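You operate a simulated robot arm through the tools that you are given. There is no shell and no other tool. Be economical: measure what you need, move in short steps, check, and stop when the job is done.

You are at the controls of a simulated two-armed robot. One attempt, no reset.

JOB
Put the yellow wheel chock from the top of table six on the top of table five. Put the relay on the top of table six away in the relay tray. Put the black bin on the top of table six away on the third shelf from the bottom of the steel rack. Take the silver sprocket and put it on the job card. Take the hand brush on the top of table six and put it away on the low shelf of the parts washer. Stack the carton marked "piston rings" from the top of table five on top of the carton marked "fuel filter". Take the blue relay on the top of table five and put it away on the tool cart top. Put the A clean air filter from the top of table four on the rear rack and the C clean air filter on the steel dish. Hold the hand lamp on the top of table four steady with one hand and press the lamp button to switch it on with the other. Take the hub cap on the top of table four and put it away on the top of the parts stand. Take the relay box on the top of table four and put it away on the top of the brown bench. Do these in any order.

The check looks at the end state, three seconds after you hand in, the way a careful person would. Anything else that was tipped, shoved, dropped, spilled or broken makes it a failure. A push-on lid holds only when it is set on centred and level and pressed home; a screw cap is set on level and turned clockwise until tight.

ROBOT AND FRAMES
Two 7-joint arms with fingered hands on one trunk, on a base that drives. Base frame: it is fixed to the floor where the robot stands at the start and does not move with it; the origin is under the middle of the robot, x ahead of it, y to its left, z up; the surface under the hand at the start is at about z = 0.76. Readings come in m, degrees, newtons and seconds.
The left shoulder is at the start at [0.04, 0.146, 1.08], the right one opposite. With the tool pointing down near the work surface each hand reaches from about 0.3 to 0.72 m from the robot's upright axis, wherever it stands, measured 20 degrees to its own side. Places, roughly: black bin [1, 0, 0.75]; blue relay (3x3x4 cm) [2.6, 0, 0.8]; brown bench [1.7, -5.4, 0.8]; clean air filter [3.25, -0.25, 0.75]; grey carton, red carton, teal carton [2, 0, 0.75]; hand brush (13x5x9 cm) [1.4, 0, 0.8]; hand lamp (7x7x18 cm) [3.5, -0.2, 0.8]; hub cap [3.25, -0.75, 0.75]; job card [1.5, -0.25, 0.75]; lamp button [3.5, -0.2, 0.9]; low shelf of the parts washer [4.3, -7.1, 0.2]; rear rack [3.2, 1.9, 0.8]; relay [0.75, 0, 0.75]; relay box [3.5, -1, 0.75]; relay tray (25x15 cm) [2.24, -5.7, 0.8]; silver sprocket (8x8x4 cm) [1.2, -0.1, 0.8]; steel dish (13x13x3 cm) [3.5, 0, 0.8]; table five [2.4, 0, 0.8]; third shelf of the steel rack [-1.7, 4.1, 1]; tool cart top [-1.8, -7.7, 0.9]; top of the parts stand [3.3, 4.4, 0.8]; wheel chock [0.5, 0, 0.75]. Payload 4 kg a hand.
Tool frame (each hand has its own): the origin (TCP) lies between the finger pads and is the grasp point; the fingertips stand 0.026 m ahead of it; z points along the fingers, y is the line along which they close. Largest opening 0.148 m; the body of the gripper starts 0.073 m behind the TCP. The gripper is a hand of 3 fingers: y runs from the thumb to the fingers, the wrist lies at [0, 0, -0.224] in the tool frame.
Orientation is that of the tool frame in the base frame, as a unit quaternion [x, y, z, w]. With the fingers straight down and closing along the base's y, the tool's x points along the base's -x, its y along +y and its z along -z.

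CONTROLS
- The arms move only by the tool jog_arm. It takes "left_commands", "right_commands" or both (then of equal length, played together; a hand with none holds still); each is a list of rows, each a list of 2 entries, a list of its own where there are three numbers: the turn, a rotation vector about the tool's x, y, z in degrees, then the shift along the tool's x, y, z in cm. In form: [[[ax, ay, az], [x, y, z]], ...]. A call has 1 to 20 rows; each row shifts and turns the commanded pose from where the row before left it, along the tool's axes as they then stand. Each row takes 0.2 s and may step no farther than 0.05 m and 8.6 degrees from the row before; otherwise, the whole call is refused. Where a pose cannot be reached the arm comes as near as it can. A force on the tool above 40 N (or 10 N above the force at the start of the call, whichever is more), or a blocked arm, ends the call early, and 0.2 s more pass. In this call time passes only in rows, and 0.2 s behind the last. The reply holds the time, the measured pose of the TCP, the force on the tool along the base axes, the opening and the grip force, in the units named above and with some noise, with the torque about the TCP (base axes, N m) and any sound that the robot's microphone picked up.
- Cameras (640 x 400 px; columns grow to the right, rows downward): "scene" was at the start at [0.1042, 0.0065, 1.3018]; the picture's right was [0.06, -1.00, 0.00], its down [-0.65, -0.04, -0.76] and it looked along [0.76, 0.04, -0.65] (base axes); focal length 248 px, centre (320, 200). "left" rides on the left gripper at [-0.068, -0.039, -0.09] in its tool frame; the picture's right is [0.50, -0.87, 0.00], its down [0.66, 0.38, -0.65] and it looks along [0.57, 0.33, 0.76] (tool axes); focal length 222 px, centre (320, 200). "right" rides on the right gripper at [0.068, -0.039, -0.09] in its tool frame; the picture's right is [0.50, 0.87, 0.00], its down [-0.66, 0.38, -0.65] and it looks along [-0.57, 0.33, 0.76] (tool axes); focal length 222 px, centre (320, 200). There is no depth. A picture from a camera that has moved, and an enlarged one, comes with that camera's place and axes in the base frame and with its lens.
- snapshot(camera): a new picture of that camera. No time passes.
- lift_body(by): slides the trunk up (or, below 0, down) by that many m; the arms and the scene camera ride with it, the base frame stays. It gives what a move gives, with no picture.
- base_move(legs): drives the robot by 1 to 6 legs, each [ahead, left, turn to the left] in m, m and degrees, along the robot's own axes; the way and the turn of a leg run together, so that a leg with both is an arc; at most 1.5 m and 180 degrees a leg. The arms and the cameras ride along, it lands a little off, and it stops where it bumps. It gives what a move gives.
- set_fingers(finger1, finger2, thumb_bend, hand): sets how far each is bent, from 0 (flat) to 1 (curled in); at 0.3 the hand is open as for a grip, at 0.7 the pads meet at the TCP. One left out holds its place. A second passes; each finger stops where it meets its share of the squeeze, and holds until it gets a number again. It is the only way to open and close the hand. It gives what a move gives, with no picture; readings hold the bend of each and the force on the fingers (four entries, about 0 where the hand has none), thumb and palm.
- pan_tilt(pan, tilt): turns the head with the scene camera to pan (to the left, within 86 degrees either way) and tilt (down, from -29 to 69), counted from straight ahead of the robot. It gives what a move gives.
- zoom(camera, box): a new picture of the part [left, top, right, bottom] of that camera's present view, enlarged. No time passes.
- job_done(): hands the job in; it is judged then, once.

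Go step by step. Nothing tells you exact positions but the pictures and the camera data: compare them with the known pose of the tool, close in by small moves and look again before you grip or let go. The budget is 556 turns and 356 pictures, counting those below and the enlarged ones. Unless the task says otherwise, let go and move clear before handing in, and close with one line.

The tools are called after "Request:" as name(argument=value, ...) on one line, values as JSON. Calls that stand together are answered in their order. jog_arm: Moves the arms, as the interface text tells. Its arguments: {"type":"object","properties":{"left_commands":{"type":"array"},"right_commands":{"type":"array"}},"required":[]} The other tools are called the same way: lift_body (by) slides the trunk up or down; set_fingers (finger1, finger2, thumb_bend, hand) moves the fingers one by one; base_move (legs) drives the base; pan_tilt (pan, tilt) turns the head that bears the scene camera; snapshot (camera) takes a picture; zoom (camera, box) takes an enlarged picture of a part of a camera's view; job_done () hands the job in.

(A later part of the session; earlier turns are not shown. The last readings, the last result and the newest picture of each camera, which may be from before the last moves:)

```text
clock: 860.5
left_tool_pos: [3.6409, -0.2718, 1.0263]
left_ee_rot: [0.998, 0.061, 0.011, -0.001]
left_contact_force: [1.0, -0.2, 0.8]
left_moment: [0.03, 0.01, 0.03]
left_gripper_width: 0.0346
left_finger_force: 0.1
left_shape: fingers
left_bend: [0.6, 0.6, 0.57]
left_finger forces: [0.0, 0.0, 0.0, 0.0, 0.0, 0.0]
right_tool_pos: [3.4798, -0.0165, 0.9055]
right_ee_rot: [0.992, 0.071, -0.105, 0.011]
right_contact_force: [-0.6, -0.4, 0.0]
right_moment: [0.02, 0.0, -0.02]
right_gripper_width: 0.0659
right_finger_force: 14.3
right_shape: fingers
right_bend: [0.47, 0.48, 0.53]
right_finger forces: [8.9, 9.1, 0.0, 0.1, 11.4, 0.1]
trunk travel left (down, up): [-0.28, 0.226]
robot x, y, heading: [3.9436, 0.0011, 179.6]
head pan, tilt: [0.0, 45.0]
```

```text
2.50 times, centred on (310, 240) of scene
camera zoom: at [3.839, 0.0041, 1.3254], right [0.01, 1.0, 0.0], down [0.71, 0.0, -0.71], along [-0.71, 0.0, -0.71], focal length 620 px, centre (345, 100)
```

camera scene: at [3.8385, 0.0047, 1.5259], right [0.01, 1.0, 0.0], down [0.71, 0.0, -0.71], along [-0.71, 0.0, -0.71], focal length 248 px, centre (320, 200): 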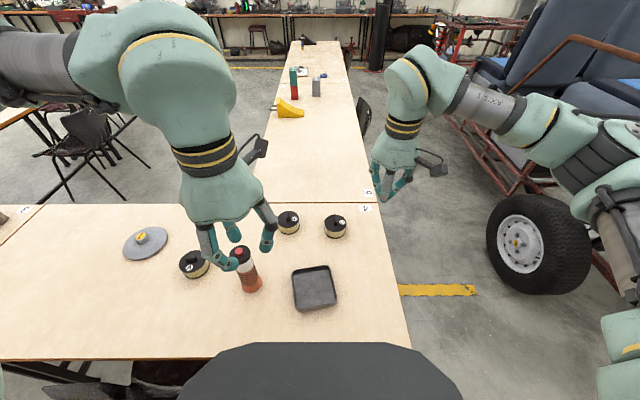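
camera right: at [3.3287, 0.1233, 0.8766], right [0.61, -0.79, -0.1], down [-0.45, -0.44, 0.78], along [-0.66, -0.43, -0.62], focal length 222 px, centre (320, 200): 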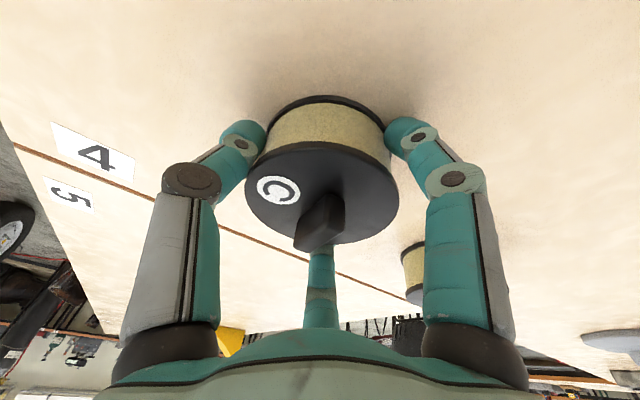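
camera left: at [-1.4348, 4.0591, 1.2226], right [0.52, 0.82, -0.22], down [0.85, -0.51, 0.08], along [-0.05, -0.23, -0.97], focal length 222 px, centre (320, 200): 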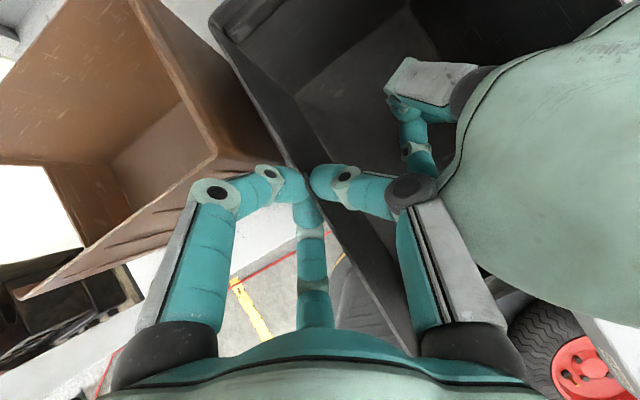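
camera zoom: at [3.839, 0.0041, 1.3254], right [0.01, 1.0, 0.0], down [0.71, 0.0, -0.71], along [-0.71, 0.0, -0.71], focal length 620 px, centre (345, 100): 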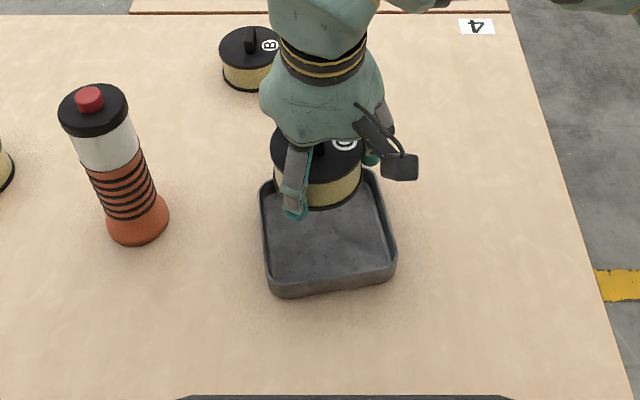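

Aligned over the dish. Lowering.

Request:
jog_arm(right_commands=[[[0, 0, 0], [0.63, 0, 2.9]], [[0, 0, 0], [0.63, 0, 2.9]], [[0, 0, 0], [0.42, 0, 1.9]], [[0, 0, 0], [0.13, 0, 0.6]], [[0, 0, 0], [0.1, 0, 0.5]]])

Request:
zoom(camera="scene", box=[240, 180, 400, 300])

```text
clock: 861.7
left_tool_pos: [3.6396, -0.2712, 1.0256]
left_ee_rot: [0.998, 0.061, 0.01, 0.0]
left_contact_force: [-0.4, 0.1, -1.0]
left_moment: [-0.01, -0.01, -0.01]
left_gripper_width: 0.0347
left_finger_force: 0.0
left_shape: fingers
left_bend: [0.6, 0.6, 0.57]
left_finger forces: [0.0, 0.0, 0.0, 0.0, 0.0, 0.1]
right_tool_pos: [3.4801, -0.014, 0.8118]
right_ee_rot: [0.992, 0.073, -0.104, 0.013]
right_contact_force: [0.3, -0.6, -0.6]
right_moment: [0.01, 0.01, 0.03]
right_gripper_width: 0.0659
right_finger_force: 14.5
right_shape: fingers
right_bend: [0.47, 0.48, 0.53]
right_finger forces: [8.9, 9.0, 0.0, 0.0, 11.2, 0.0]
trunk travel left (down, up): [-0.28, 0.226]
robot x, y, heading: [3.9393, 0.0034, 179.7]
head pan, tilt: [0.0, 45.0]
```

```text
3.33 times, centred on (320, 240) of scene
camera zoom: at [3.8383, 0.0048, 1.3254], right [0.01, 1.0, 0.0], down [0.71, 0.0, -0.71], along [-0.71, 0.0, -0.71], focal length 826 px, centre (320, 67)
```

zoom: 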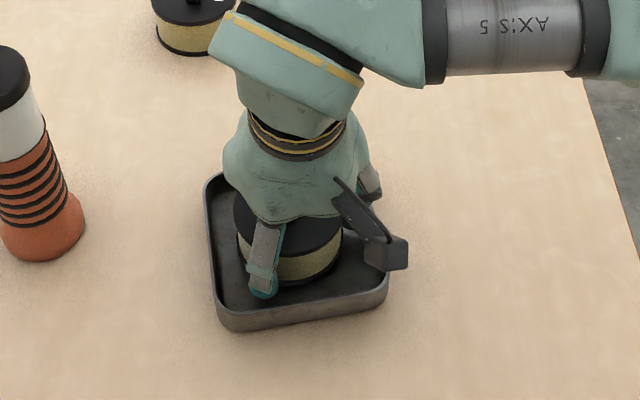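

Request:
jog_arm(right_commands=[[[0, 0, 0], [0.08, 0, 0.4]], [[0, 0, 0], [0.08, 0, 0.4]]])

```text
clock: 862.3
left_tool_pos: [3.6436, -0.2715, 1.0272]
left_ee_rot: [0.998, 0.061, 0.01, 0.0]
left_contact_force: [0.0, -0.9, -0.1]
left_moment: [-0.01, -0.01, -0.01]
left_gripper_width: 0.0345
left_finger_force: 0.0
left_shape: fingers
left_bend: [0.6, 0.6, 0.57]
left_finger forces: [0.0, 0.0, 0.0, 0.0, 0.0, 0.0]
right_tool_pos: [3.4799, -0.0144, 0.8061]
right_ee_rot: [0.991, 0.072, -0.108, 0.014]
right_contact_force: [1.1, 2.5, 27.9]
right_moment: [-0.07, -0.9, 0.13]
right_gripper_width: 0.066
right_finger_force: 25.7
right_shape: fingers
right_bend: [0.47, 0.48, 0.53]
right_finger forces: [28.7, 9.5, 0.0, 0.1, 13.0, 0.0]
trunk travel left (down, up): [-0.28, 0.226]
robot x, y, heading: [3.9411, 0.0036, 179.7]
head pan, tilt: [0.0, 45.0]
```

Request:
jog_arm(right_commands=[[[0, 0, 0], [-0.08, 0, -0.4]]])

Request:
set_fingers(hand="right", finger1=0.43, finger2=0.43, thumb_bend=0.46)

Request:
jog_arm(right_commands=[[[0, 0, 0], [-0.2, 0, -1]], [[0, 0, 0], [-0.42, 0, -2]], [[0, 0, 0], [-0.84, 0, -4]], [[0, 0, 0], [-0.84, 0, -4]]])

Request:
zoom(camera="scene", box=[170, 160, 410, 310])

```text
clock: 862.7
left_tool_pos: [3.6399, -0.2712, 1.0271]
left_ee_rot: [0.998, 0.062, 0.01, 0.0]
left_contact_force: [0.3, -0.3, 0.9]
left_moment: [-0.01, -0.02, -0.01]
left_gripper_width: 0.0347
left_finger_force: 0.1
left_shape: fingers
left_bend: [0.6, 0.6, 0.57]
left_finger forces: [0.0, 0.1, 0.1, 0.0, 0.0, 0.1]
right_tool_pos: [3.4812, -0.014, 0.8065]
right_ee_rot: [0.992, 0.072, -0.104, 0.011]
right_contact_force: [-2.5, 0.9, 13.1]
right_moment: [0.06, -0.18, 0.1]
right_gripper_width: 0.0656
right_finger_force: 19.0
right_shape: fingers
right_bend: [0.47, 0.48, 0.53]
right_finger forces: [15.7, 9.4, 0.0, 0.0, 12.2, 0.0]
trunk travel left (down, up): [-0.28, 0.226]
robot x, y, heading: [3.9444, 0.0022, 179.9]
head pan, tilt: [0.0, 45.0]
```

```text
clock: 863.7
left_tool_pos: [3.6395, -0.2718, 1.0264]
left_ee_rot: [0.998, 0.061, 0.01, 0.0]
left_contact_force: [0.2, -0.2, -0.4]
left_moment: [0.01, -0.01, 0.0]
left_gripper_width: 0.0347
left_finger_force: 0.1
left_shape: fingers
left_bend: [0.6, 0.6, 0.57]
left_finger forces: [0.0, 0.0, 0.0, 0.0, 0.0, 0.1]
right_tool_pos: [3.4812, -0.0147, 0.8085]
right_ee_rot: [0.992, 0.071, -0.103, 0.01]
right_contact_force: [-1.6, 0.3, 6.8]
right_moment: [-0.1, -0.24, 0.01]
right_gripper_width: 0.0727
right_finger_force: 3.6
right_shape: fingers
right_bend: [0.47, 0.43, 0.46]
right_finger forces: [7.3, 0.6, 0.0, 0.0, 0.4, 0.1]
trunk travel left (down, up): [-0.28, 0.226]
robot x, y, heading: [3.9431, 0.0025, 179.4]
head pan, tilt: [0.0, 45.0]
```

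```text
clock: 864.7
left_tool_pos: [3.641, -0.2718, 1.0266]
left_ee_rot: [0.998, 0.061, 0.01, 0.0]
left_contact_force: [-0.2, -0.5, 0.2]
left_moment: [0.01, 0.0, -0.03]
left_gripper_width: 0.0343
left_finger_force: 0.0
left_shape: fingers
left_bend: [0.6, 0.6, 0.57]
left_finger forces: [0.0, 0.0, 0.0, 0.0, 0.1, 0.0]
right_tool_pos: [3.4801, -0.0126, 0.9176]
right_ee_rot: [0.992, 0.072, -0.102, 0.011]
right_contact_force: [0.5, -0.3, -0.7]
right_moment: [0.01, -0.04, 0.03]
right_gripper_width: 0.0797
right_finger_force: 0.1
right_shape: fingers
right_bend: [0.43, 0.43, 0.46]
right_finger forces: [0.0, 0.0, 0.1, 0.0, 0.0, 0.0]
trunk travel left (down, up): [-0.28, 0.226]
robot x, y, heading: [3.9422, 0.0032, 179.7]
head pan, tilt: [0.0, 45.0]
```

```text
2.67 times, centred on (290, 235) of scene
camera zoom: at [3.839, 0.0046, 1.3254], right [0.01, 1.0, 0.0], down [0.71, 0.0, -0.71], along [-0.71, 0.0, -0.71], focal length 661 px, centre (400, 107)
```

zoom: 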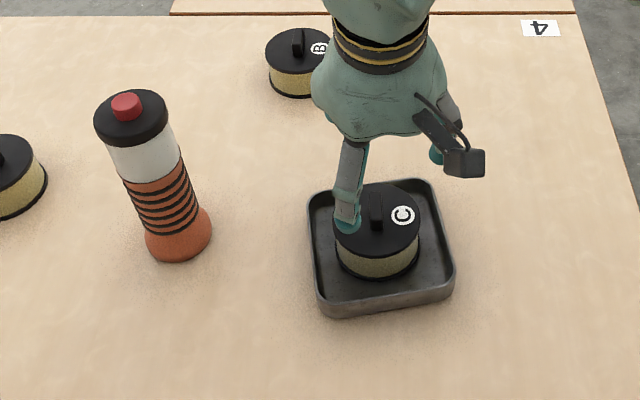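

C is on the dish. For the lamp I'll back off and centre on it, then pitch the left hand nearly horizontal to hold its body from the side.

Request:
base_move(legs=[[-0.12, 0.2, 0]])

Request:
set_fingers(hand="left", finger1=0.3, finger2=0.3, thumb_bend=0.3)

Request:
jog_arm(left_commands=[[[0, -8.1, 0], [0, 0, 0]], [[0, -8.1, 0], [0, 0, 0]], [[0, -8.1, 0], [0, 0, 0]], [[0, -8.1, 0], [0, 0, 0]], [[0, -8.1, 0], [0, 0, 0]], [[0, -8.1, 0], [0, 0, 0]], [[0, -8.1, 0], [0, 0, 0]], [[0, -8.1, 0], [0, 0, 0]], [[0, 0, 0], [0.63, -3.47, 2.53]], [[0, 0, 0], [0.63, -3.47, 2.53]], [[0, 0, 0], [0.63, -3.47, 2.53]], [[0, 0, 0], [0.63, -3.47, 2.53]], [[0, 0, 0], [0.63, -3.47, 2.53]], [[0, 0, 0], [0.63, -3.47, 2.53]], [[0, 0, 0], [0.63, -3.47, 2.53]]])

Request:
snapshot(camera="scene")

```text
clock: 866.5
left_tool_pos: [3.759, -0.4756, 1.0267]
left_ee_rot: [0.998, 0.059, 0.011, 0.0]
left_contact_force: [0.4, -0.2, 0.4]
left_moment: [-0.04, -0.02, -0.02]
left_gripper_width: 0.0347
left_finger_force: 0.0
left_shape: fingers
left_bend: [0.6, 0.6, 0.57]
left_finger forces: [0.0, 0.0, 0.0, 0.0, 0.0, 0.0]
right_tool_pos: [3.6001, -0.2151, 0.9171]
right_ee_rot: [0.992, 0.07, -0.103, 0.012]
right_contact_force: [0.2, 0.6, -1.0]
right_moment: [0.02, -0.01, -0.04]
right_gripper_width: 0.0801
right_finger_force: 0.1
right_shape: fingers
right_bend: [0.43, 0.43, 0.46]
right_finger forces: [0.0, 0.0, 0.0, 0.0, 0.1, 0.0]
trunk travel left (down, up): [-0.28, 0.226]
robot x, y, heading: [4.0633, -0.2043, 179.4]
head pan, tilt: [0.0, 45.0]
```

```text
clock: 867.5
left_tool_pos: [3.7592, -0.4751, 1.0273]
left_ee_rot: [0.998, 0.058, 0.01, 0.001]
left_contact_force: [0.3, -0.3, 0.4]
left_moment: [0.03, -0.01, -0.02]
left_gripper_width: 0.1264
left_finger_force: 0.1
left_shape: fingers
left_bend: [0.3, 0.3, 0.3]
left_finger forces: [0.0, 0.0, 0.1, 0.0, 0.1, 0.1]
right_tool_pos: [3.5991, -0.2159, 0.9184]
right_ee_rot: [0.992, 0.07, -0.103, 0.012]
right_contact_force: [0.0, -0.6, 0.4]
right_moment: [-0.01, -0.02, -0.04]
right_gripper_width: 0.0799
right_finger_force: 0.0
right_shape: fingers
right_bend: [0.43, 0.43, 0.46]
right_finger forces: [0.0, 0.0, 0.0, 0.0, 0.0, 0.0]
trunk travel left (down, up): [-0.28, 0.226]
robot x, y, heading: [4.0601, -0.2011, 179.6]
head pan, tilt: [0.0, 45.0]
```

```text
clock: 870.7
left_tool_pos: [3.4226, -0.309, 1.0213]
left_ee_rot: [0.847, 0.059, -0.527, 0.034]
left_contact_force: [-0.2, 0.3, 0.6]
left_moment: [-0.03, -0.03, 0.01]
left_gripper_width: 0.1266
left_finger_force: 0.0
left_shape: fingers
left_bend: [0.3, 0.3, 0.3]
left_finger forces: [0.0, 0.0, 0.0, 0.0, 0.0, 0.0]
left hand out of reach, approached as far as the arm can: row 2, 3, 4, 5, 6, 7, 8
right_tool_pos: [3.5905, -0.1959, 0.9119]
right_ee_rot: [0.994, 0.045, -0.096, 0.005]
right_contact_force: [-0.3, 0.2, 0.2]
right_moment: [0.02, 0.0, 0.0]
right_gripper_width: 0.0798
right_finger_force: 0.0
right_shape: fingers
right_bend: [0.43, 0.43, 0.46]
right_finger forces: [0.0, 0.0, 0.1, 0.0, 0.1, 0.0]
trunk travel left (down, up): [-0.28, 0.226]
robot x, y, heading: [4.0593, -0.2054, 179.5]
head pan, tilt: [0.0, 45.0]
```

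```text
79 pictures are left
camera scene: at [3.9571, -0.1982, 1.3252], right [0.01, 1.0, 0.0], down [0.71, -0.01, -0.71], along [-0.71, 0.01, -0.71], focal length 248 px, centre (320, 200)
```

scene: 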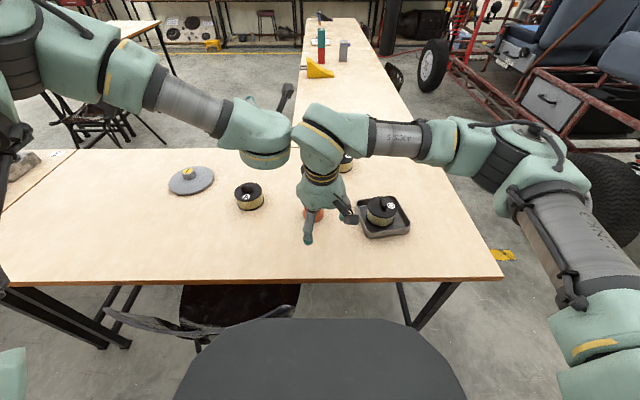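

The left hand drifted to its reach limit, close to the right hand. Moving the right hand away first.

Request:
jog_arm(right_commands=[[[0, 0, 0], [0, -4, -2]], [[0, 0, 0], [0, -4, -2]], [[0, 0, 0], [0, -4, -1]], [[0, 0, 0], [0, -4, 0]], [[0, 0, 0], [0, -4, 0]]])

Request:
snapshot(camera="scene")

```text
clock: 871.9
left_tool_pos: [3.4285, -0.2966, 1.0177]
left_ee_rot: [0.849, 0.05, -0.526, 0.033]
left_contact_force: [-0.4, 0.5, 0.5]
left_moment: [-0.01, 0.02, 0.02]
left_gripper_width: 0.1271
left_finger_force: 0.1
left_shape: fingers
left_bend: [0.3, 0.3, 0.3]
left_finger forces: [0.0, 0.0, 0.0, 0.1, 0.0, 0.0]
right_tool_pos: [3.5818, -0.0166, 0.9658]
right_ee_rot: [0.992, 0.071, -0.104, 0.012]
right_contact_force: [1.1, 0.3, 0.2]
right_moment: [-0.05, -0.02, -0.01]
right_gripper_width: 0.0799
right_finger_force: 0.0
right_shape: fingers
right_bend: [0.43, 0.43, 0.46]
right_finger forces: [0.1, 0.0, 0.0, 0.0, 0.0, 0.1]
trunk travel left (down, up): [-0.28, 0.226]
robot x, y, heading: [4.0621, -0.2024, 179.2]
head pan, tilt: [0.0, 45.0]
```

```text
78 pictures are left
camera scene: at [3.9591, -0.1987, 1.3254], right [0.01, 1.0, 0.0], down [0.71, -0.01, -0.71], along [-0.71, 0.01, -0.71], focal length 248 px, centre (320, 200)
```

scene: 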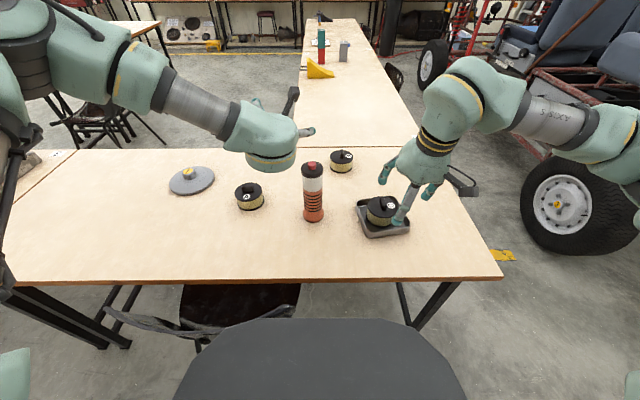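

Request:
base_move(legs=[[-0.1, 0, 0]])

Request:
jog_arm(left_commands=[[[0, 0, 0], [3.25, -1.91, 0.31]], [[0, 0, 0], [3.25, -1.91, 0.31]], [[0, 0, 0], [3.25, -1.91, 0.31]], [[0, 0, 0], [3.25, -1.91, 0.31]]])

Request:
snapshot(camera="left")

Request:
zoom(camera="scene", box=[220, 110, 420, 260])

```text
clock: 873.0
left_tool_pos: [3.5283, -0.2972, 1.0171]
left_ee_rot: [0.849, 0.049, -0.526, 0.032]
left_contact_force: [0.1, 0.2, 0.0]
left_moment: [-0.03, -0.03, 0.0]
left_gripper_width: 0.1269
left_finger_force: 0.1
left_shape: fingers
left_bend: [0.3, 0.3, 0.3]
left_finger forces: [0.0, 0.1, 0.0, 0.0, 0.0, 0.0]
right_tool_pos: [3.6805, -0.0171, 0.9662]
right_ee_rot: [0.992, 0.068, -0.103, 0.012]
right_contact_force: [0.7, -0.6, -0.1]
right_moment: [0.0, -0.03, 0.0]
right_gripper_width: 0.0801
right_finger_force: 0.1
right_shape: fingers
right_bend: [0.43, 0.43, 0.46]
right_finger forces: [0.1, 0.1, 0.0, 0.1, 0.0, 0.0]
trunk travel left (down, up): [-0.28, 0.226]
robot x, y, heading: [4.1625, -0.2017, 179.4]
head pan, tilt: [0.0, 45.0]
```

```text
clock: 874.0
left_tool_pos: [3.5639, -0.2142, 0.8965]
left_ee_rot: [0.848, 0.049, -0.526, 0.032]
left_contact_force: [0.2, 0.3, -0.5]
left_moment: [0.03, 0.03, 0.02]
left_gripper_width: 0.1268
left_finger_force: 0.1
left_shape: fingers
left_bend: [0.3, 0.3, 0.3]
left_finger forces: [0.1, 0.0, 0.0, 0.0, 0.0, 0.0]
right_tool_pos: [3.6806, -0.0169, 0.9662]
right_ee_rot: [0.992, 0.068, -0.103, 0.011]
right_contact_force: [0.0, 0.0, -0.3]
right_moment: [-0.01, -0.01, 0.03]
right_gripper_width: 0.0801
right_finger_force: 0.0
right_shape: fingers
right_bend: [0.43, 0.43, 0.46]
right_finger forces: [0.0, 0.0, 0.1, 0.0, 0.0, 0.0]
trunk travel left (down, up): [-0.28, 0.226]
robot x, y, heading: [4.159, -0.2028, 179.3]
head pan, tilt: [0.0, 45.0]
```

```text
77 pictures are left
camera left: at [3.6106, -0.1695, 0.9969], right [0.12, 0.89, -0.45], down [0.92, -0.27, -0.29], along [-0.38, -0.38, -0.84], focal length 222 px, centre (320, 200)
```

left: 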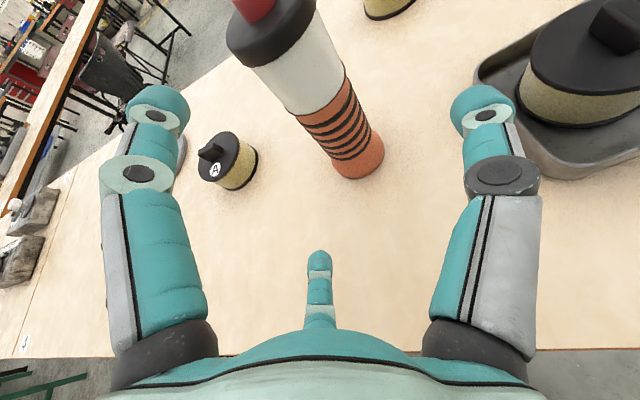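

```text
2.67 times, centred on (320, 185) of scene
camera zoom: at [4.0576, -0.1995, 1.3253], right [0.01, 1.0, 0.0], down [0.71, -0.01, -0.71], along [-0.71, 0.01, -0.71], focal length 661 px, centre (320, 240)
```

zoom: 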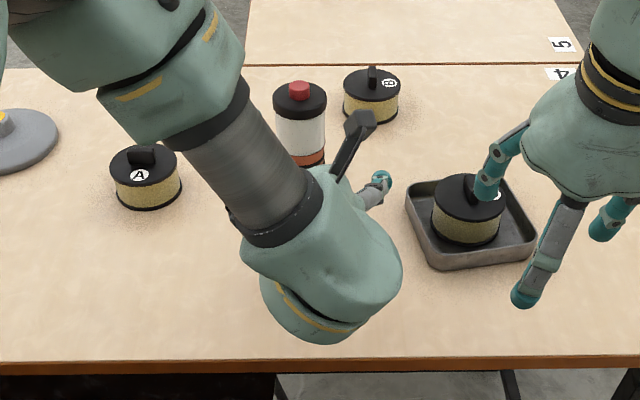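

Lamp centre ≈(3.47,-0.217), nicely between the digits. Advancing onto it and closing gently.

Request:
jog_arm(left_commands=[[[0, 0, 0], [0.16, 0.12, 3.56]], [[0, 0, 0], [0.16, 0.12, 3.56]], [[0, 0, 0], [0.16, 0.12, 3.4]]])

Request:
set_fingers(hand="left", finger1=0.56, finger2=0.56, thumb_bend=0.56)

Request:
snapshot(camera="left")

Request:
zoom(camera="scene", box=[220, 110, 420, 260])

```text
clock: 874.8
left_tool_pos: [3.4721, -0.2265, 0.8449]
left_ee_rot: [0.849, 0.049, -0.525, 0.032]
left_contact_force: [-0.7, 0.4, -0.7]
left_moment: [0.0, -0.01, -0.01]
left_gripper_width: 0.1271
left_finger_force: 0.2
left_shape: fingers
left_bend: [0.3, 0.3, 0.3]
left_finger forces: [0.1, 0.0, 0.1, 0.1, 0.0, 0.0]
left hand out of reach, approached as far as the arm can: row 2
right_tool_pos: [3.681, -0.0175, 0.9656]
right_ee_rot: [0.992, 0.068, -0.103, 0.01]
right_contact_force: [0.0, -0.7, 0.1]
right_moment: [-0.01, -0.01, -0.02]
right_gripper_width: 0.0799
right_finger_force: 0.1
right_shape: fingers
right_bend: [0.43, 0.43, 0.46]
right_finger forces: [0.0, 0.0, 0.0, 0.0, 0.0, 0.0]
trunk travel left (down, up): [-0.28, 0.226]
robot x, y, heading: [4.1628, -0.2074, 179.3]
head pan, tilt: [0.0, 45.0]
```

```text
clock: 875.8
left_tool_pos: [3.4713, -0.2268, 0.8472]
left_ee_rot: [0.849, 0.049, -0.525, 0.031]
left_contact_force: [-0.3, 0.4, 0.3]
left_moment: [0.05, -0.04, 0.04]
left_gripper_width: 0.0533
left_finger_force: 4.9
left_shape: fingers
left_bend: [0.54, 0.52, 0.53]
left_finger forces: [2.3, 2.8, 0.1, 0.0, 5.0, 0.0]
right_tool_pos: [3.682, -0.0178, 0.966]
right_ee_rot: [0.992, 0.068, -0.103, 0.011]
right_contact_force: [-0.1, 0.4, 1.3]
right_moment: [-0.01, 0.0, 0.02]
right_gripper_width: 0.08
right_finger_force: 0.0
right_shape: fingers
right_bend: [0.43, 0.43, 0.46]
right_finger forces: [0.0, 0.1, 0.1, 0.1, 0.1, 0.1]
trunk travel left (down, up): [-0.28, 0.226]
robot x, y, heading: [4.165, -0.2063, 179.0]
head pan, tilt: [0.0, 45.0]
```

```text
75 pictures are left
camera left: at [3.5186, -0.1809, 0.9466], right [0.12, 0.89, -0.45], down [0.92, -0.27, -0.29], along [-0.38, -0.38, -0.84], focal length 222 px, centre (320, 200)
```

left: 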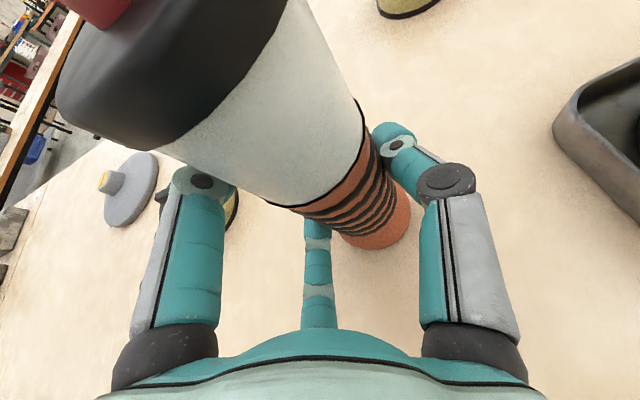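

```text
2.67 times, centred on (320, 185) of scene
camera zoom: at [4.0583, -0.2007, 1.3254], right [0.01, 1.0, 0.0], down [0.71, -0.01, -0.71], along [-0.71, 0.01, -0.71], focal length 661 px, centre (320, 240)
```

zoom: 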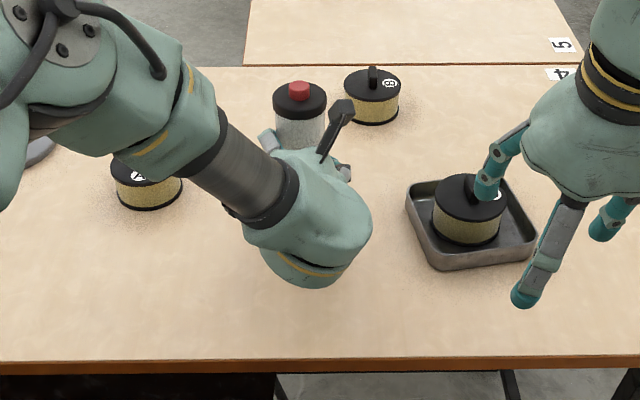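

Lamp held. Closing the right fist, raising it, and bringing it over the red button (≈(3.471,-0.214)).

Request:
set_fingers(hand="left", finger1=0.6, finger2=0.6, thumb_bend=0.6)

Request:
set_fingers(hand="right", finger1=0.72, finger2=0.72, thumb_bend=0.72)

Request:
jog_arm(right_commands=[[[0, -6.5, 0], [0, 0, 0]], [[0, -6.5, 0], [0, 0, 0]], [[0, 0, 0], [-1.4, 0, -3]], [[0, 0, 0], [-1.4, 0, -3]], [[0, 0, 0], [-3.18, 2.34, 0.83]], [[0, 0, 0], [-3.18, 2.34, 0.83]], [[0, 0, 0], [-3.18, 2.34, 0.83]], [[0, 0, 0], [-3.18, 2.34, 0.83]], [[0, 0, 0], [-3.18, 2.34, 0.83]], [[0, 0, 0], [-3.18, 2.34, 0.83]], [[0, 0, 0], [-3.18, 2.34, 0.83]]])

Request:
zoom(camera="scene", box=[220, 90, 420, 240])

Request:
snapshot(camera="right")

```text
clock: 876.8
left_tool_pos: [3.4718, -0.2247, 0.8465]
left_ee_rot: [0.849, 0.049, -0.525, 0.032]
left_contact_force: [-0.1, 0.7, 0.8]
left_moment: [0.13, -0.08, -0.02]
left_gripper_width: 0.0506
left_finger_force: 9.6
left_shape: fingers
left_bend: [0.56, 0.54, 0.54]
left_finger forces: [5.0, 4.7, 0.0, 0.1, 9.7, 0.0]
right_tool_pos: [3.6812, -0.0172, 0.9647]
right_ee_rot: [0.992, 0.068, -0.103, 0.011]
right_contact_force: [-1.1, 0.0, 0.0]
right_moment: [0.0, -0.02, -0.02]
right_gripper_width: 0.08
right_finger_force: 0.0
right_shape: fingers
right_bend: [0.43, 0.43, 0.46]
right_finger forces: [0.0, 0.0, 0.0, 0.0, 0.1, 0.1]
trunk travel left (down, up): [-0.28, 0.226]
robot x, y, heading: [4.1618, -0.2027, 179.3]
head pan, tilt: [0.0, 45.0]
```

```text
clock: 877.8
left_tool_pos: [3.4723, -0.2258, 0.8464]
left_ee_rot: [0.849, 0.05, -0.525, 0.033]
left_contact_force: [0.1, 0.2, -0.3]
left_moment: [0.1, -0.06, 0.0]
left_gripper_width: 0.0504
left_finger_force: 9.8
left_shape: fingers
left_bend: [0.56, 0.54, 0.54]
left_finger forces: [5.0, 4.8, 0.0, 0.0, 9.5, 0.0]
right_tool_pos: [3.6811, -0.018, 0.966]
right_ee_rot: [0.992, 0.068, -0.103, 0.011]
right_contact_force: [-0.8, 0.3, -0.2]
right_moment: [0.02, -0.02, 0.02]
right_gripper_width: 0.0
right_finger_force: 0.0
right_shape: fingers
right_bend: [0.71, 0.71, 0.71]
right_finger forces: [0.2, 0.0, 0.1, 0.0, 0.1, 0.0]
trunk travel left (down, up): [-0.28, 0.226]
robot x, y, heading: [4.1616, -0.2068, 179.4]
head pan, tilt: [0.0, 45.0]
```

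```text
clock: 880.2
left_tool_pos: [3.4716, -0.2259, 0.8465]
left_ee_rot: [0.849, 0.05, -0.525, 0.032]
left_contact_force: [-0.4, 0.3, 1.2]
left_moment: [0.12, -0.05, 0.01]
left_gripper_width: 0.0504
left_finger_force: 9.8
left_shape: fingers
left_bend: [0.56, 0.54, 0.54]
left_finger forces: [4.9, 4.8, 0.1, 0.0, 10.2, 0.1]
right_tool_pos: [3.4783, -0.2147, 1.0788]
right_ee_rot: [0.974, 0.068, -0.216, 0.017]
right_contact_force: [-0.5, -0.8, 0.6]
right_moment: [-0.03, 0.01, -0.03]
right_gripper_width: 0.0
right_finger_force: 0.0
right_shape: fingers
right_bend: [0.71, 0.71, 0.71]
right_finger forces: [0.0, 0.0, 0.0, 0.0, 0.0, 0.0]
trunk travel left (down, up): [-0.28, 0.226]
robot x, y, heading: [4.16, -0.2063, 179.4]
head pan, tilt: [0.0, 45.0]
```

```text
2.67 times, centred on (320, 165) of scene
camera zoom: at [4.0582, -0.203, 1.3254], right [0.01, 1.0, 0.0], down [0.71, -0.01, -0.71], along [-0.71, 0.01, -0.71], focal length 661 px, centre (320, 293)
```

zoom: 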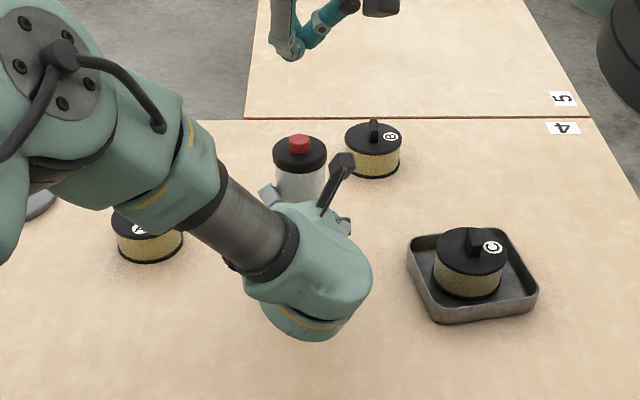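

```text
72 pictures are left
camera right: at [3.5716, -0.1608, 1.1311], right [0.57, -0.8, -0.21], down [-0.26, -0.41, 0.87], along [-0.78, -0.44, -0.45], focal length 222 px, centre (320, 200)
```

right: 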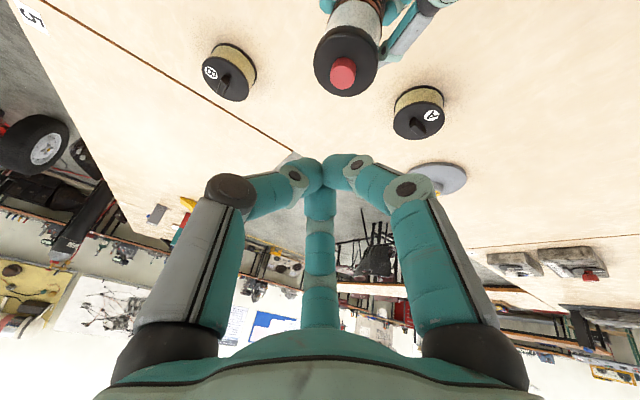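

Fist is directly above the button. Lowering.

Request:
jog_arm(right_commands=[[[0, 0, 0], [1.49, -0.2, 3.17]], [[0, 0, 0], [1.27, 0, 2.7]], [[0, 0, 0], [0.42, 0, 0.9]], [[0, 0, 0], [0.42, 0, 0.9]]])

Request:
snapshot(camera="right")

```text
clock: 881.2
left_tool_pos: [3.4725, -0.2257, 0.8457]
left_ee_rot: [0.85, 0.05, -0.524, 0.032]
left_contact_force: [-0.7, 0.9, 0.1]
left_moment: [0.09, -0.07, -0.05]
left_gripper_width: 0.0499
left_finger_force: 10.9
left_shape: fingers
left_bend: [0.56, 0.54, 0.54]
left_finger forces: [5.2, 4.9, 0.0, 0.0, 10.0, 0.0]
right_tool_pos: [3.4795, -0.2091, 0.9915]
right_ee_rot: [0.974, 0.067, -0.215, 0.019]
right_contact_force: [0.5, 0.3, 0.5]
right_moment: [-0.02, 0.0, 0.0]
right_gripper_width: 0.0001
right_finger_force: 0.1
right_shape: fingers
right_bend: [0.71, 0.71, 0.71]
right_finger forces: [0.0, 0.0, 0.0, 0.0, 0.0, 0.0]
trunk travel left (down, up): [-0.28, 0.226]
robot x, y, heading: [4.1576, -0.2052, 179.4]
head pan, tilt: [0.0, 45.0]
```

```text
71 pictures are left
camera right: at [3.573, -0.1562, 1.0443], right [0.57, -0.8, -0.2], down [-0.26, -0.41, 0.87], along [-0.78, -0.44, -0.45], focal length 222 px, centre (320, 200)
```

right: 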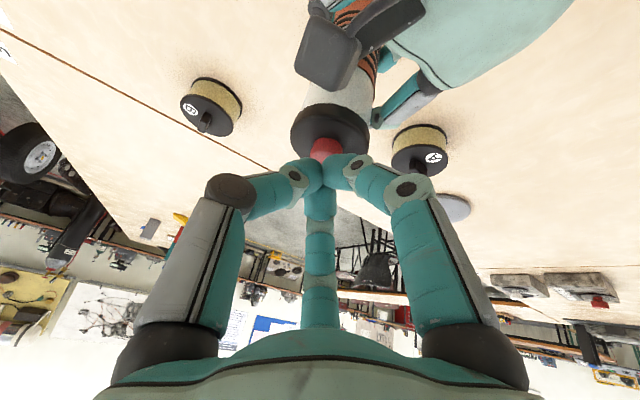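

Request:
jog_arm(right_commands=[[[0, 0, 0], [0.21, 0, 0.45]], [[0, 0, 0], [0.21, 0, 0.45]], [[0, 0, 0], [0.21, 0, 0.45]], [[0, 0, 0], [0.21, 0, 0.45]]])

```text
clock: 882.2
left_tool_pos: [3.4728, -0.2265, 0.848]
left_ee_rot: [0.849, 0.049, -0.525, 0.031]
left_contact_force: [-1.5, 1.3, 0.3]
left_moment: [0.11, -0.04, 0.0]
left_gripper_width: 0.0497
left_finger_force: 9.6
left_shape: fingers
left_bend: [0.56, 0.54, 0.54]
left_finger forces: [4.8, 5.1, 0.0, 0.0, 10.0, 0.0]
right_tool_pos: [3.4803, -0.2081, 0.9707]
right_ee_rot: [0.974, 0.068, -0.216, 0.019]
right_contact_force: [-0.4, 0.2, 2.8]
right_moment: [-0.06, 0.02, -0.03]
right_gripper_width: 0.0
right_finger_force: 1.9
right_shape: fingers
right_bend: [0.71, 0.71, 0.71]
right_finger forces: [0.0, 4.7, 0.1, 0.0, 0.1, 0.0]
trunk travel left (down, up): [-0.28, 0.226]
robot x, y, heading: [4.1606, -0.2054, 179.5]
head pan, tilt: [0.0, 45.0]
heard: click
```

Click heard. Lifting the right hand off and checking the lamp.

Request:
jog_arm(right_commands=[[[0, 0, 0], [-0.42, 0, -0.9]], [[0, 0, 0], [-1.27, 0, -2.7]], [[0, 0, 0], [-1.49, 0, -3.17]], [[0, 0, 0], [2.7, -3.5, -0.5]], [[0, 0, 0], [2.7, -3.5, -0.5]], [[0, 0, 0], [2.7, -3.5, -0.5]], [[0, 0, 0], [2.7, -3.5, -0.5]]])

Request:
zoom(camera="scene", box=[220, 90, 420, 240])

```text
clock: 883.8
left_tool_pos: [3.4732, -0.2253, 0.8471]
left_ee_rot: [0.849, 0.05, -0.525, 0.033]
left_contact_force: [-0.6, -0.7, 0.1]
left_moment: [0.03, -0.06, 0.03]
left_gripper_width: 0.0495
left_finger_force: 10.1
left_shape: fingers
left_bend: [0.56, 0.54, 0.54]
left_finger forces: [4.8, 5.2, 0.0, 0.0, 9.3, 0.0]
right_tool_pos: [3.5669, -0.0543, 1.0163]
right_ee_rot: [0.974, 0.067, -0.216, 0.021]
right_contact_force: [0.4, 1.1, 0.0]
right_moment: [-0.03, 0.02, -0.01]
right_gripper_width: 0.0001
right_finger_force: 0.1
right_shape: fingers
right_bend: [0.71, 0.71, 0.71]
right_finger forces: [0.1, 0.0, 0.1, 0.0, 0.0, 0.0]
trunk travel left (down, up): [-0.28, 0.226]
robot x, y, heading: [4.1597, -0.2054, 179.4]
head pan, tilt: [0.0, 45.0]
```

```text
2.67 times, centred on (320, 165) of scene
camera zoom: at [4.0592, -0.1988, 1.3254], right [0.01, 1.0, 0.0], down [0.71, -0.01, -0.71], along [-0.71, 0.01, -0.71], focal length 661 px, centre (320, 293)
```

zoom: 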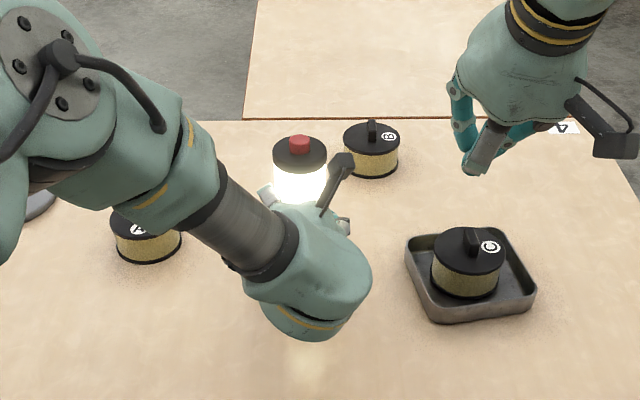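

The lamp is on. Releasing the left hand and backing it straight off.

Request:
set_fingers(hand="left", finger1=0.3, finger2=0.3, thumb_bend=0.3)

Request:
jog_arm(left_commands=[[[0, 0, 0], [0, 0, -3]], [[0, 0, 0], [0, 0, -4]], [[0, 0, 0], [0, 0, -4]], [[0, 0, 0], [-4, 0, -2]], [[0, 0, 0], [-4, 0, -2]]])

Request:
zoom(camera="scene", box=[180, 90, 420, 260])

```text
clock: 884.8
left_tool_pos: [3.4711, -0.2253, 0.8461]
left_ee_rot: [0.849, 0.049, -0.525, 0.032]
left_contact_force: [0.7, 0.1, -1.0]
left_moment: [0.01, 0.03, -0.02]
left_gripper_width: 0.1264
left_finger_force: 0.1
left_shape: fingers
left_bend: [0.3, 0.3, 0.3]
left_finger forces: [0.0, 0.0, 0.1, 0.1, 0.0, 0.1]
right_tool_pos: [3.5663, -0.0564, 1.0163]
right_ee_rot: [0.974, 0.066, -0.215, 0.019]
right_contact_force: [0.1, 0.1, -0.2]
right_moment: [0.03, -0.04, 0.0]
right_gripper_width: 0.0003
right_finger_force: 0.0
right_shape: fingers
right_bend: [0.71, 0.71, 0.71]
right_finger forces: [0.0, 0.0, 0.1, 0.1, 0.0, 0.0]
trunk travel left (down, up): [-0.28, 0.226]
robot x, y, heading: [4.159, -0.2037, 179.1]
head pan, tilt: [0.0, 45.0]
```

```text
clock: 886.0
left_tool_pos: [3.5707, -0.2123, 0.9862]
left_ee_rot: [0.848, 0.048, -0.526, 0.03]
left_contact_force: [-0.3, -0.4, 0.4]
left_moment: [0.0, -0.01, 0.01]
left_gripper_width: 0.1271
left_finger_force: 0.0
left_shape: fingers
left_bend: [0.3, 0.3, 0.3]
left_finger forces: [0.1, 0.0, 0.0, 0.1, 0.0, 0.0]
right_tool_pos: [3.5674, -0.0568, 1.0164]
right_ee_rot: [0.974, 0.066, -0.215, 0.02]
right_contact_force: [-0.5, -0.4, 0.3]
right_moment: [0.0, 0.02, 0.01]
right_gripper_width: 0.0
right_finger_force: 0.2
right_shape: fingers
right_bend: [0.71, 0.71, 0.71]
right_finger forces: [0.0, 0.1, 0.0, 0.1, 0.0, 0.0]
trunk travel left (down, up): [-0.28, 0.226]
robot x, y, heading: [4.1626, -0.2027, 179.0]
head pan, tilt: [0.0, 45.0]
```

```text
2.35 times, centred on (300, 175) of scene
camera zoom: at [4.0592, -0.2012, 1.3255], right [0.01, 1.0, 0.0], down [0.71, -0.01, -0.71], along [-0.71, 0.01, -0.71], focal length 583 px, centre (367, 259)
```

zoom: 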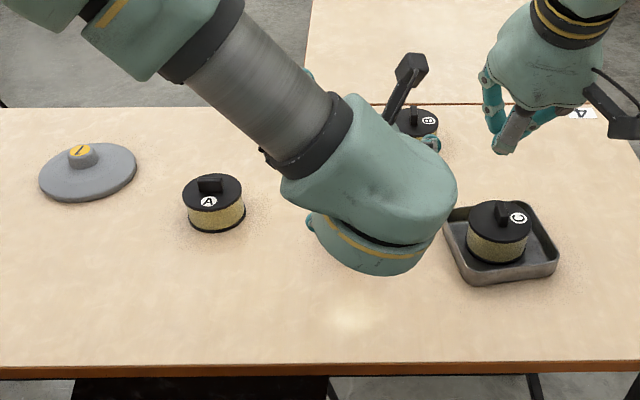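

Raising the left hand upright and clear, then moving in for filter A.

Request:
jog_arm(left_commands=[[[0, 0, 0], [-3.6, 0, -1.8]], [[0, 0, 0], [-3.6, 0, -1.8]], [[0, 0, 0], [-3.6, 0, -1.8]], [[0, 7.9, 0], [0, 0, 0]], [[0, 7.9, 0], [0, 0, 0]], [[0, 7.9, 0], [0, 0, 0]], [[0, 7.9, 0], [0, 0, 0]], [[0, 7.9, 0], [0, 0, 0]], [[0, 7.9, 0], [0, 0, 0]], [[0, 7.9, 0], [0, 0, 0]], [[0, 7.9, 0], [0, 0, 0]], [[0, 0, 0], [2, 4, 0]], [[0, 0, 0], [2, 4, 0]], [[0, 0, 0], [0, 4, 0]], [[0, 0, 0], [0, 4, 0]]])

Request:
base_move(legs=[[0.18, 0, 0]])

Request:
snapshot(camera="scene")

```text
clock: 889.2
left_tool_pos: [3.6278, -0.3715, 1.1051]
left_ee_rot: [0.998, 0.057, -0.003, 0.0]
left_contact_force: [-0.1, -0.7, 0.0]
left_moment: [0.03, -0.04, 0.02]
left_gripper_width: 0.1266
left_finger_force: 0.1
left_shape: fingers
left_bend: [0.3, 0.3, 0.3]
left_finger forces: [0.0, 0.1, 0.1, 0.1, 0.0, 0.0]
right_tool_pos: [3.5656, -0.0575, 1.0168]
right_ee_rot: [0.974, 0.067, -0.215, 0.018]
right_contact_force: [-0.7, 0.3, 0.7]
right_moment: [0.02, 0.02, -0.01]
right_gripper_width: 0.0
right_finger_force: 0.1
right_shape: fingers
right_bend: [0.71, 0.71, 0.71]
right_finger forces: [0.0, 0.1, 0.0, 0.0, 0.1, 0.0]
trunk travel left (down, up): [-0.28, 0.226]
robot x, y, heading: [4.1629, -0.2039, 179.5]
head pan, tilt: [0.0, 45.0]
```

```text
clock: 890.6
left_tool_pos: [3.4817, -0.3681, 1.1064]
left_ee_rot: [0.998, 0.058, -0.002, 0.001]
left_contact_force: [-0.3, -0.2, -0.3]
left_moment: [0.0, -0.02, 0.03]
left_gripper_width: 0.1263
left_finger_force: 0.1
left_shape: fingers
left_bend: [0.3, 0.3, 0.3]
left_finger forces: [0.1, 0.0, 0.1, 0.0, 0.1, 0.0]
right_tool_pos: [3.419, -0.0556, 1.0165]
right_ee_rot: [0.974, 0.068, -0.215, 0.019]
right_contact_force: [0.4, -0.3, 0.2]
right_moment: [-0.02, -0.05, 0.03]
right_gripper_width: 0.0
right_finger_force: 0.0
right_shape: fingers
right_bend: [0.71, 0.71, 0.71]
right_finger forces: [0.0, 0.0, 0.0, 0.1, 0.1, 0.0]
trunk travel left (down, up): [-0.28, 0.226]
robot x, y, heading: [4.0198, -0.2048, 179.4]
head pan, tilt: [0.0, 45.0]
stopped in leg 1: the robot was blocked; the commanded pose is now the measured one
```

```text
68 pictures are left
camera scene: at [3.9116, -0.1994, 1.3251], right [0.01, 1.0, 0.0], down [0.71, -0.01, -0.71], along [-0.71, 0.01, -0.71], focal length 248 px, centre (320, 200)
```

scene: 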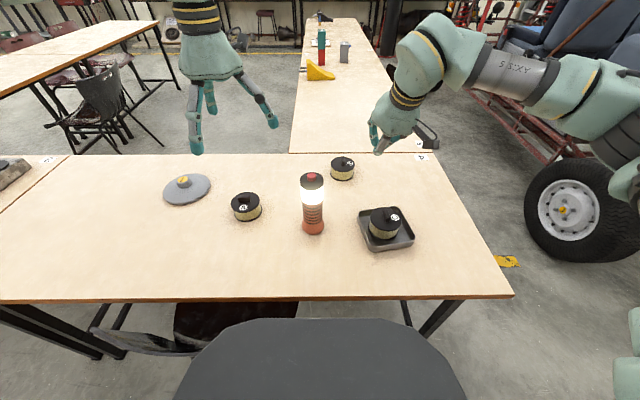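

I bumped something low (the chair), so backing off 2 cm; filter A at ≈(3.404,-0.408) is within reach from here.

Request:
base_move(legs=[[-0.02, 0, 0]])

Request:
jog_arm(left_commands=[[[0, 0, 0], [-2.04, 0.56, 4.1]], [[0, 0, 0], [-2.04, 0.56, 4.1]], [[0, 0, 0], [-2.04, 0.56, 4.1]], [[0, 0, 0], [-2.04, 0.56, 4.1]], [[0, 0, 0], [-2.04, 0.56, 4.1]]])

Request:
snapshot(camera="left")

```text
clock: 891.4
left_tool_pos: [3.4982, -0.3692, 1.1043]
left_ee_rot: [0.998, 0.059, -0.003, 0.001]
left_contact_force: [-0.6, 0.5, -0.6]
left_moment: [0.03, -0.07, 0.0]
left_gripper_width: 0.127
left_finger_force: 0.0
left_shape: fingers
left_bend: [0.3, 0.3, 0.3]
left_finger forces: [0.0, 0.1, 0.2, 0.0, 0.1, 0.0]
right_tool_pos: [3.4377, -0.0569, 1.0141]
right_ee_rot: [0.974, 0.068, -0.213, 0.02]
right_contact_force: [-0.1, -0.7, 0.5]
right_moment: [-0.03, 0.02, 0.0]
right_gripper_width: 0.0
right_finger_force: 0.0
right_shape: fingers
right_bend: [0.71, 0.71, 0.71]
right_finger forces: [0.1, 0.0, 0.0, 0.1, 0.0, 0.0]
trunk travel left (down, up): [-0.28, 0.226]
robot x, y, heading: [4.0349, -0.205, 179.3]
head pan, tilt: [0.0, 45.0]
```

```text
clock: 892.6
left_tool_pos: [3.4018, -0.4132, 0.9013]
left_ee_rot: [0.998, 0.06, -0.003, 0.001]
left_contact_force: [0.0, -0.1, -0.6]
left_moment: [-0.03, -0.02, -0.01]
left_gripper_width: 0.1267
left_finger_force: 0.0
left_shape: fingers
left_bend: [0.3, 0.3, 0.3]
left_finger forces: [0.0, 0.1, 0.1, 0.0, 0.1, 0.0]
right_tool_pos: [3.4394, -0.0559, 1.0158]
right_ee_rot: [0.974, 0.068, -0.214, 0.018]
right_contact_force: [-0.7, 0.5, 0.0]
right_moment: [-0.01, -0.02, -0.02]
right_gripper_width: 0.0
right_finger_force: 0.1
right_shape: fingers
right_bend: [0.71, 0.71, 0.71]
right_finger forces: [0.0, 0.0, 0.0, 0.1, 0.0, 0.1]
trunk travel left (down, up): [-0.28, 0.226]
robot x, y, heading: [4.0337, -0.2008, 179.2]
head pan, tilt: [0.0, 45.0]
```

```text
67 pictures are left
camera left: at [3.3314, -0.3817, 0.9913], right [0.39, 0.92, 0.0], down [0.7, -0.3, 0.65], along [0.6, -0.26, -0.76], focal length 222 px, centre (320, 200)
```

left: 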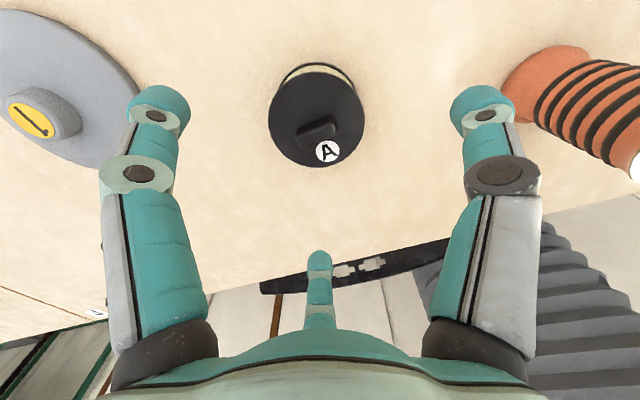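

Request:
jog_arm(left_commands=[[[0, 0, 0], [-0.2, -0.1, 3.5]], [[0, 0, 0], [-0.2, -0.1, 3.5]], [[0, 0, 0], [-0.2, 0, 3.2]]])

Request:
set_fingers(hand="left", finger1=0.6, finger2=0.6, thumb_bend=0.6)

Request:
jog_arm(left_commands=[[[0, 0, 0], [0, 0, -3]], [[0, 0, 0], [0, 0, -4]], [[0, 0, 0], [0, 0, -4]], [[0, 0, 0], [0, 0, -4]], [[0, 0, 0], [0, 0, -4]], [[0, 0, 0], [4, 0, -2]], [[0, 0, 0], [4, 0, -2]]])

Request:
snapshot(camera="left")

```text
clock: 893.4
left_tool_pos: [3.3975, -0.4089, 0.7987]
left_ee_rot: [0.998, 0.059, -0.004, 0.001]
left_contact_force: [-0.7, 0.0, -0.4]
left_moment: [0.04, -0.02, -0.04]
left_gripper_width: 0.1266
left_finger_force: 0.0
left_shape: fingers
left_bend: [0.3, 0.3, 0.3]
left_finger forces: [0.1, 0.0, 0.0, 0.1, 0.0, 0.0]
right_tool_pos: [3.4402, -0.0556, 1.0152]
right_ee_rot: [0.974, 0.068, -0.215, 0.019]
right_contact_force: [0.9, 0.7, 0.8]
right_moment: [0.02, 0.02, -0.03]
right_gripper_width: 0.0002
right_finger_force: 0.0
right_shape: fingers
right_bend: [0.71, 0.71, 0.71]
right_finger forces: [0.0, 0.1, 0.0, 0.0, 0.0, 0.0]
trunk travel left (down, up): [-0.28, 0.226]
robot x, y, heading: [4.0384, -0.2056, 179.5]
head pan, tilt: [0.0, 45.0]
```

```text
clock: 894.4
left_tool_pos: [3.398, -0.4102, 0.7984]
left_ee_rot: [0.998, 0.058, -0.003, 0.001]
left_contact_force: [0.2, 0.5, -0.3]
left_moment: [0.02, 0.04, 0.01]
left_gripper_width: 0.0641
left_finger_force: 14.1
left_shape: fingers
left_bend: [0.48, 0.48, 0.54]
left_finger forces: [9.1, 9.1, 0.0, 0.0, 10.0, 0.0]
right_tool_pos: [3.4412, -0.0564, 1.0162]
right_ee_rot: [0.974, 0.068, -0.216, 0.019]
right_contact_force: [-0.4, -0.6, -0.4]
right_moment: [0.01, 0.01, 0.0]
right_gripper_width: 0.0
right_finger_force: 0.1
right_shape: fingers
right_bend: [0.71, 0.71, 0.71]
right_finger forces: [0.0, 0.1, 0.0, 0.0, 0.1, 0.1]
trunk travel left (down, up): [-0.28, 0.226]
robot x, y, heading: [4.0336, -0.2019, 179.4]
head pan, tilt: [0.0, 45.0]
```

```text
clock: 896.0
left_tool_pos: [3.4814, -0.4012, 1.0317]
left_ee_rot: [0.998, 0.059, -0.004, 0.001]
left_contact_force: [0.5, 0.1, -0.1]
left_moment: [0.03, -0.02, 0.05]
left_gripper_width: 0.0639
left_finger_force: 13.8
left_shape: fingers
left_bend: [0.48, 0.48, 0.54]
left_finger forces: [9.1, 9.0, 0.0, 0.0, 9.5, 0.0]
right_tool_pos: [3.4422, -0.0556, 1.0178]
right_ee_rot: [0.974, 0.069, -0.215, 0.019]
right_contact_force: [0.1, -0.1, -0.9]
right_moment: [-0.02, 0.01, 0.0]
right_gripper_width: 0.0002
right_finger_force: 0.1
right_shape: fingers
right_bend: [0.71, 0.71, 0.71]
right_finger forces: [0.1, 0.0, 0.1, 0.0, 0.0, 0.1]
trunk travel left (down, up): [-0.28, 0.226]
robot x, y, heading: [4.0348, -0.2056, 179.5]
head pan, tilt: [0.0, 45.0]
```

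```text
66 pictures are left
camera left: at [3.4108, -0.3692, 1.1211], right [0.39, 0.92, -0.01], down [0.7, -0.3, 0.65], along [0.6, -0.26, -0.76], focal length 222 px, centre (320, 200)
```

left: 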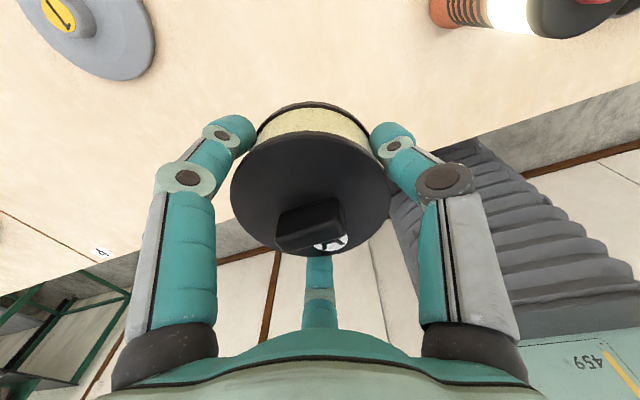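

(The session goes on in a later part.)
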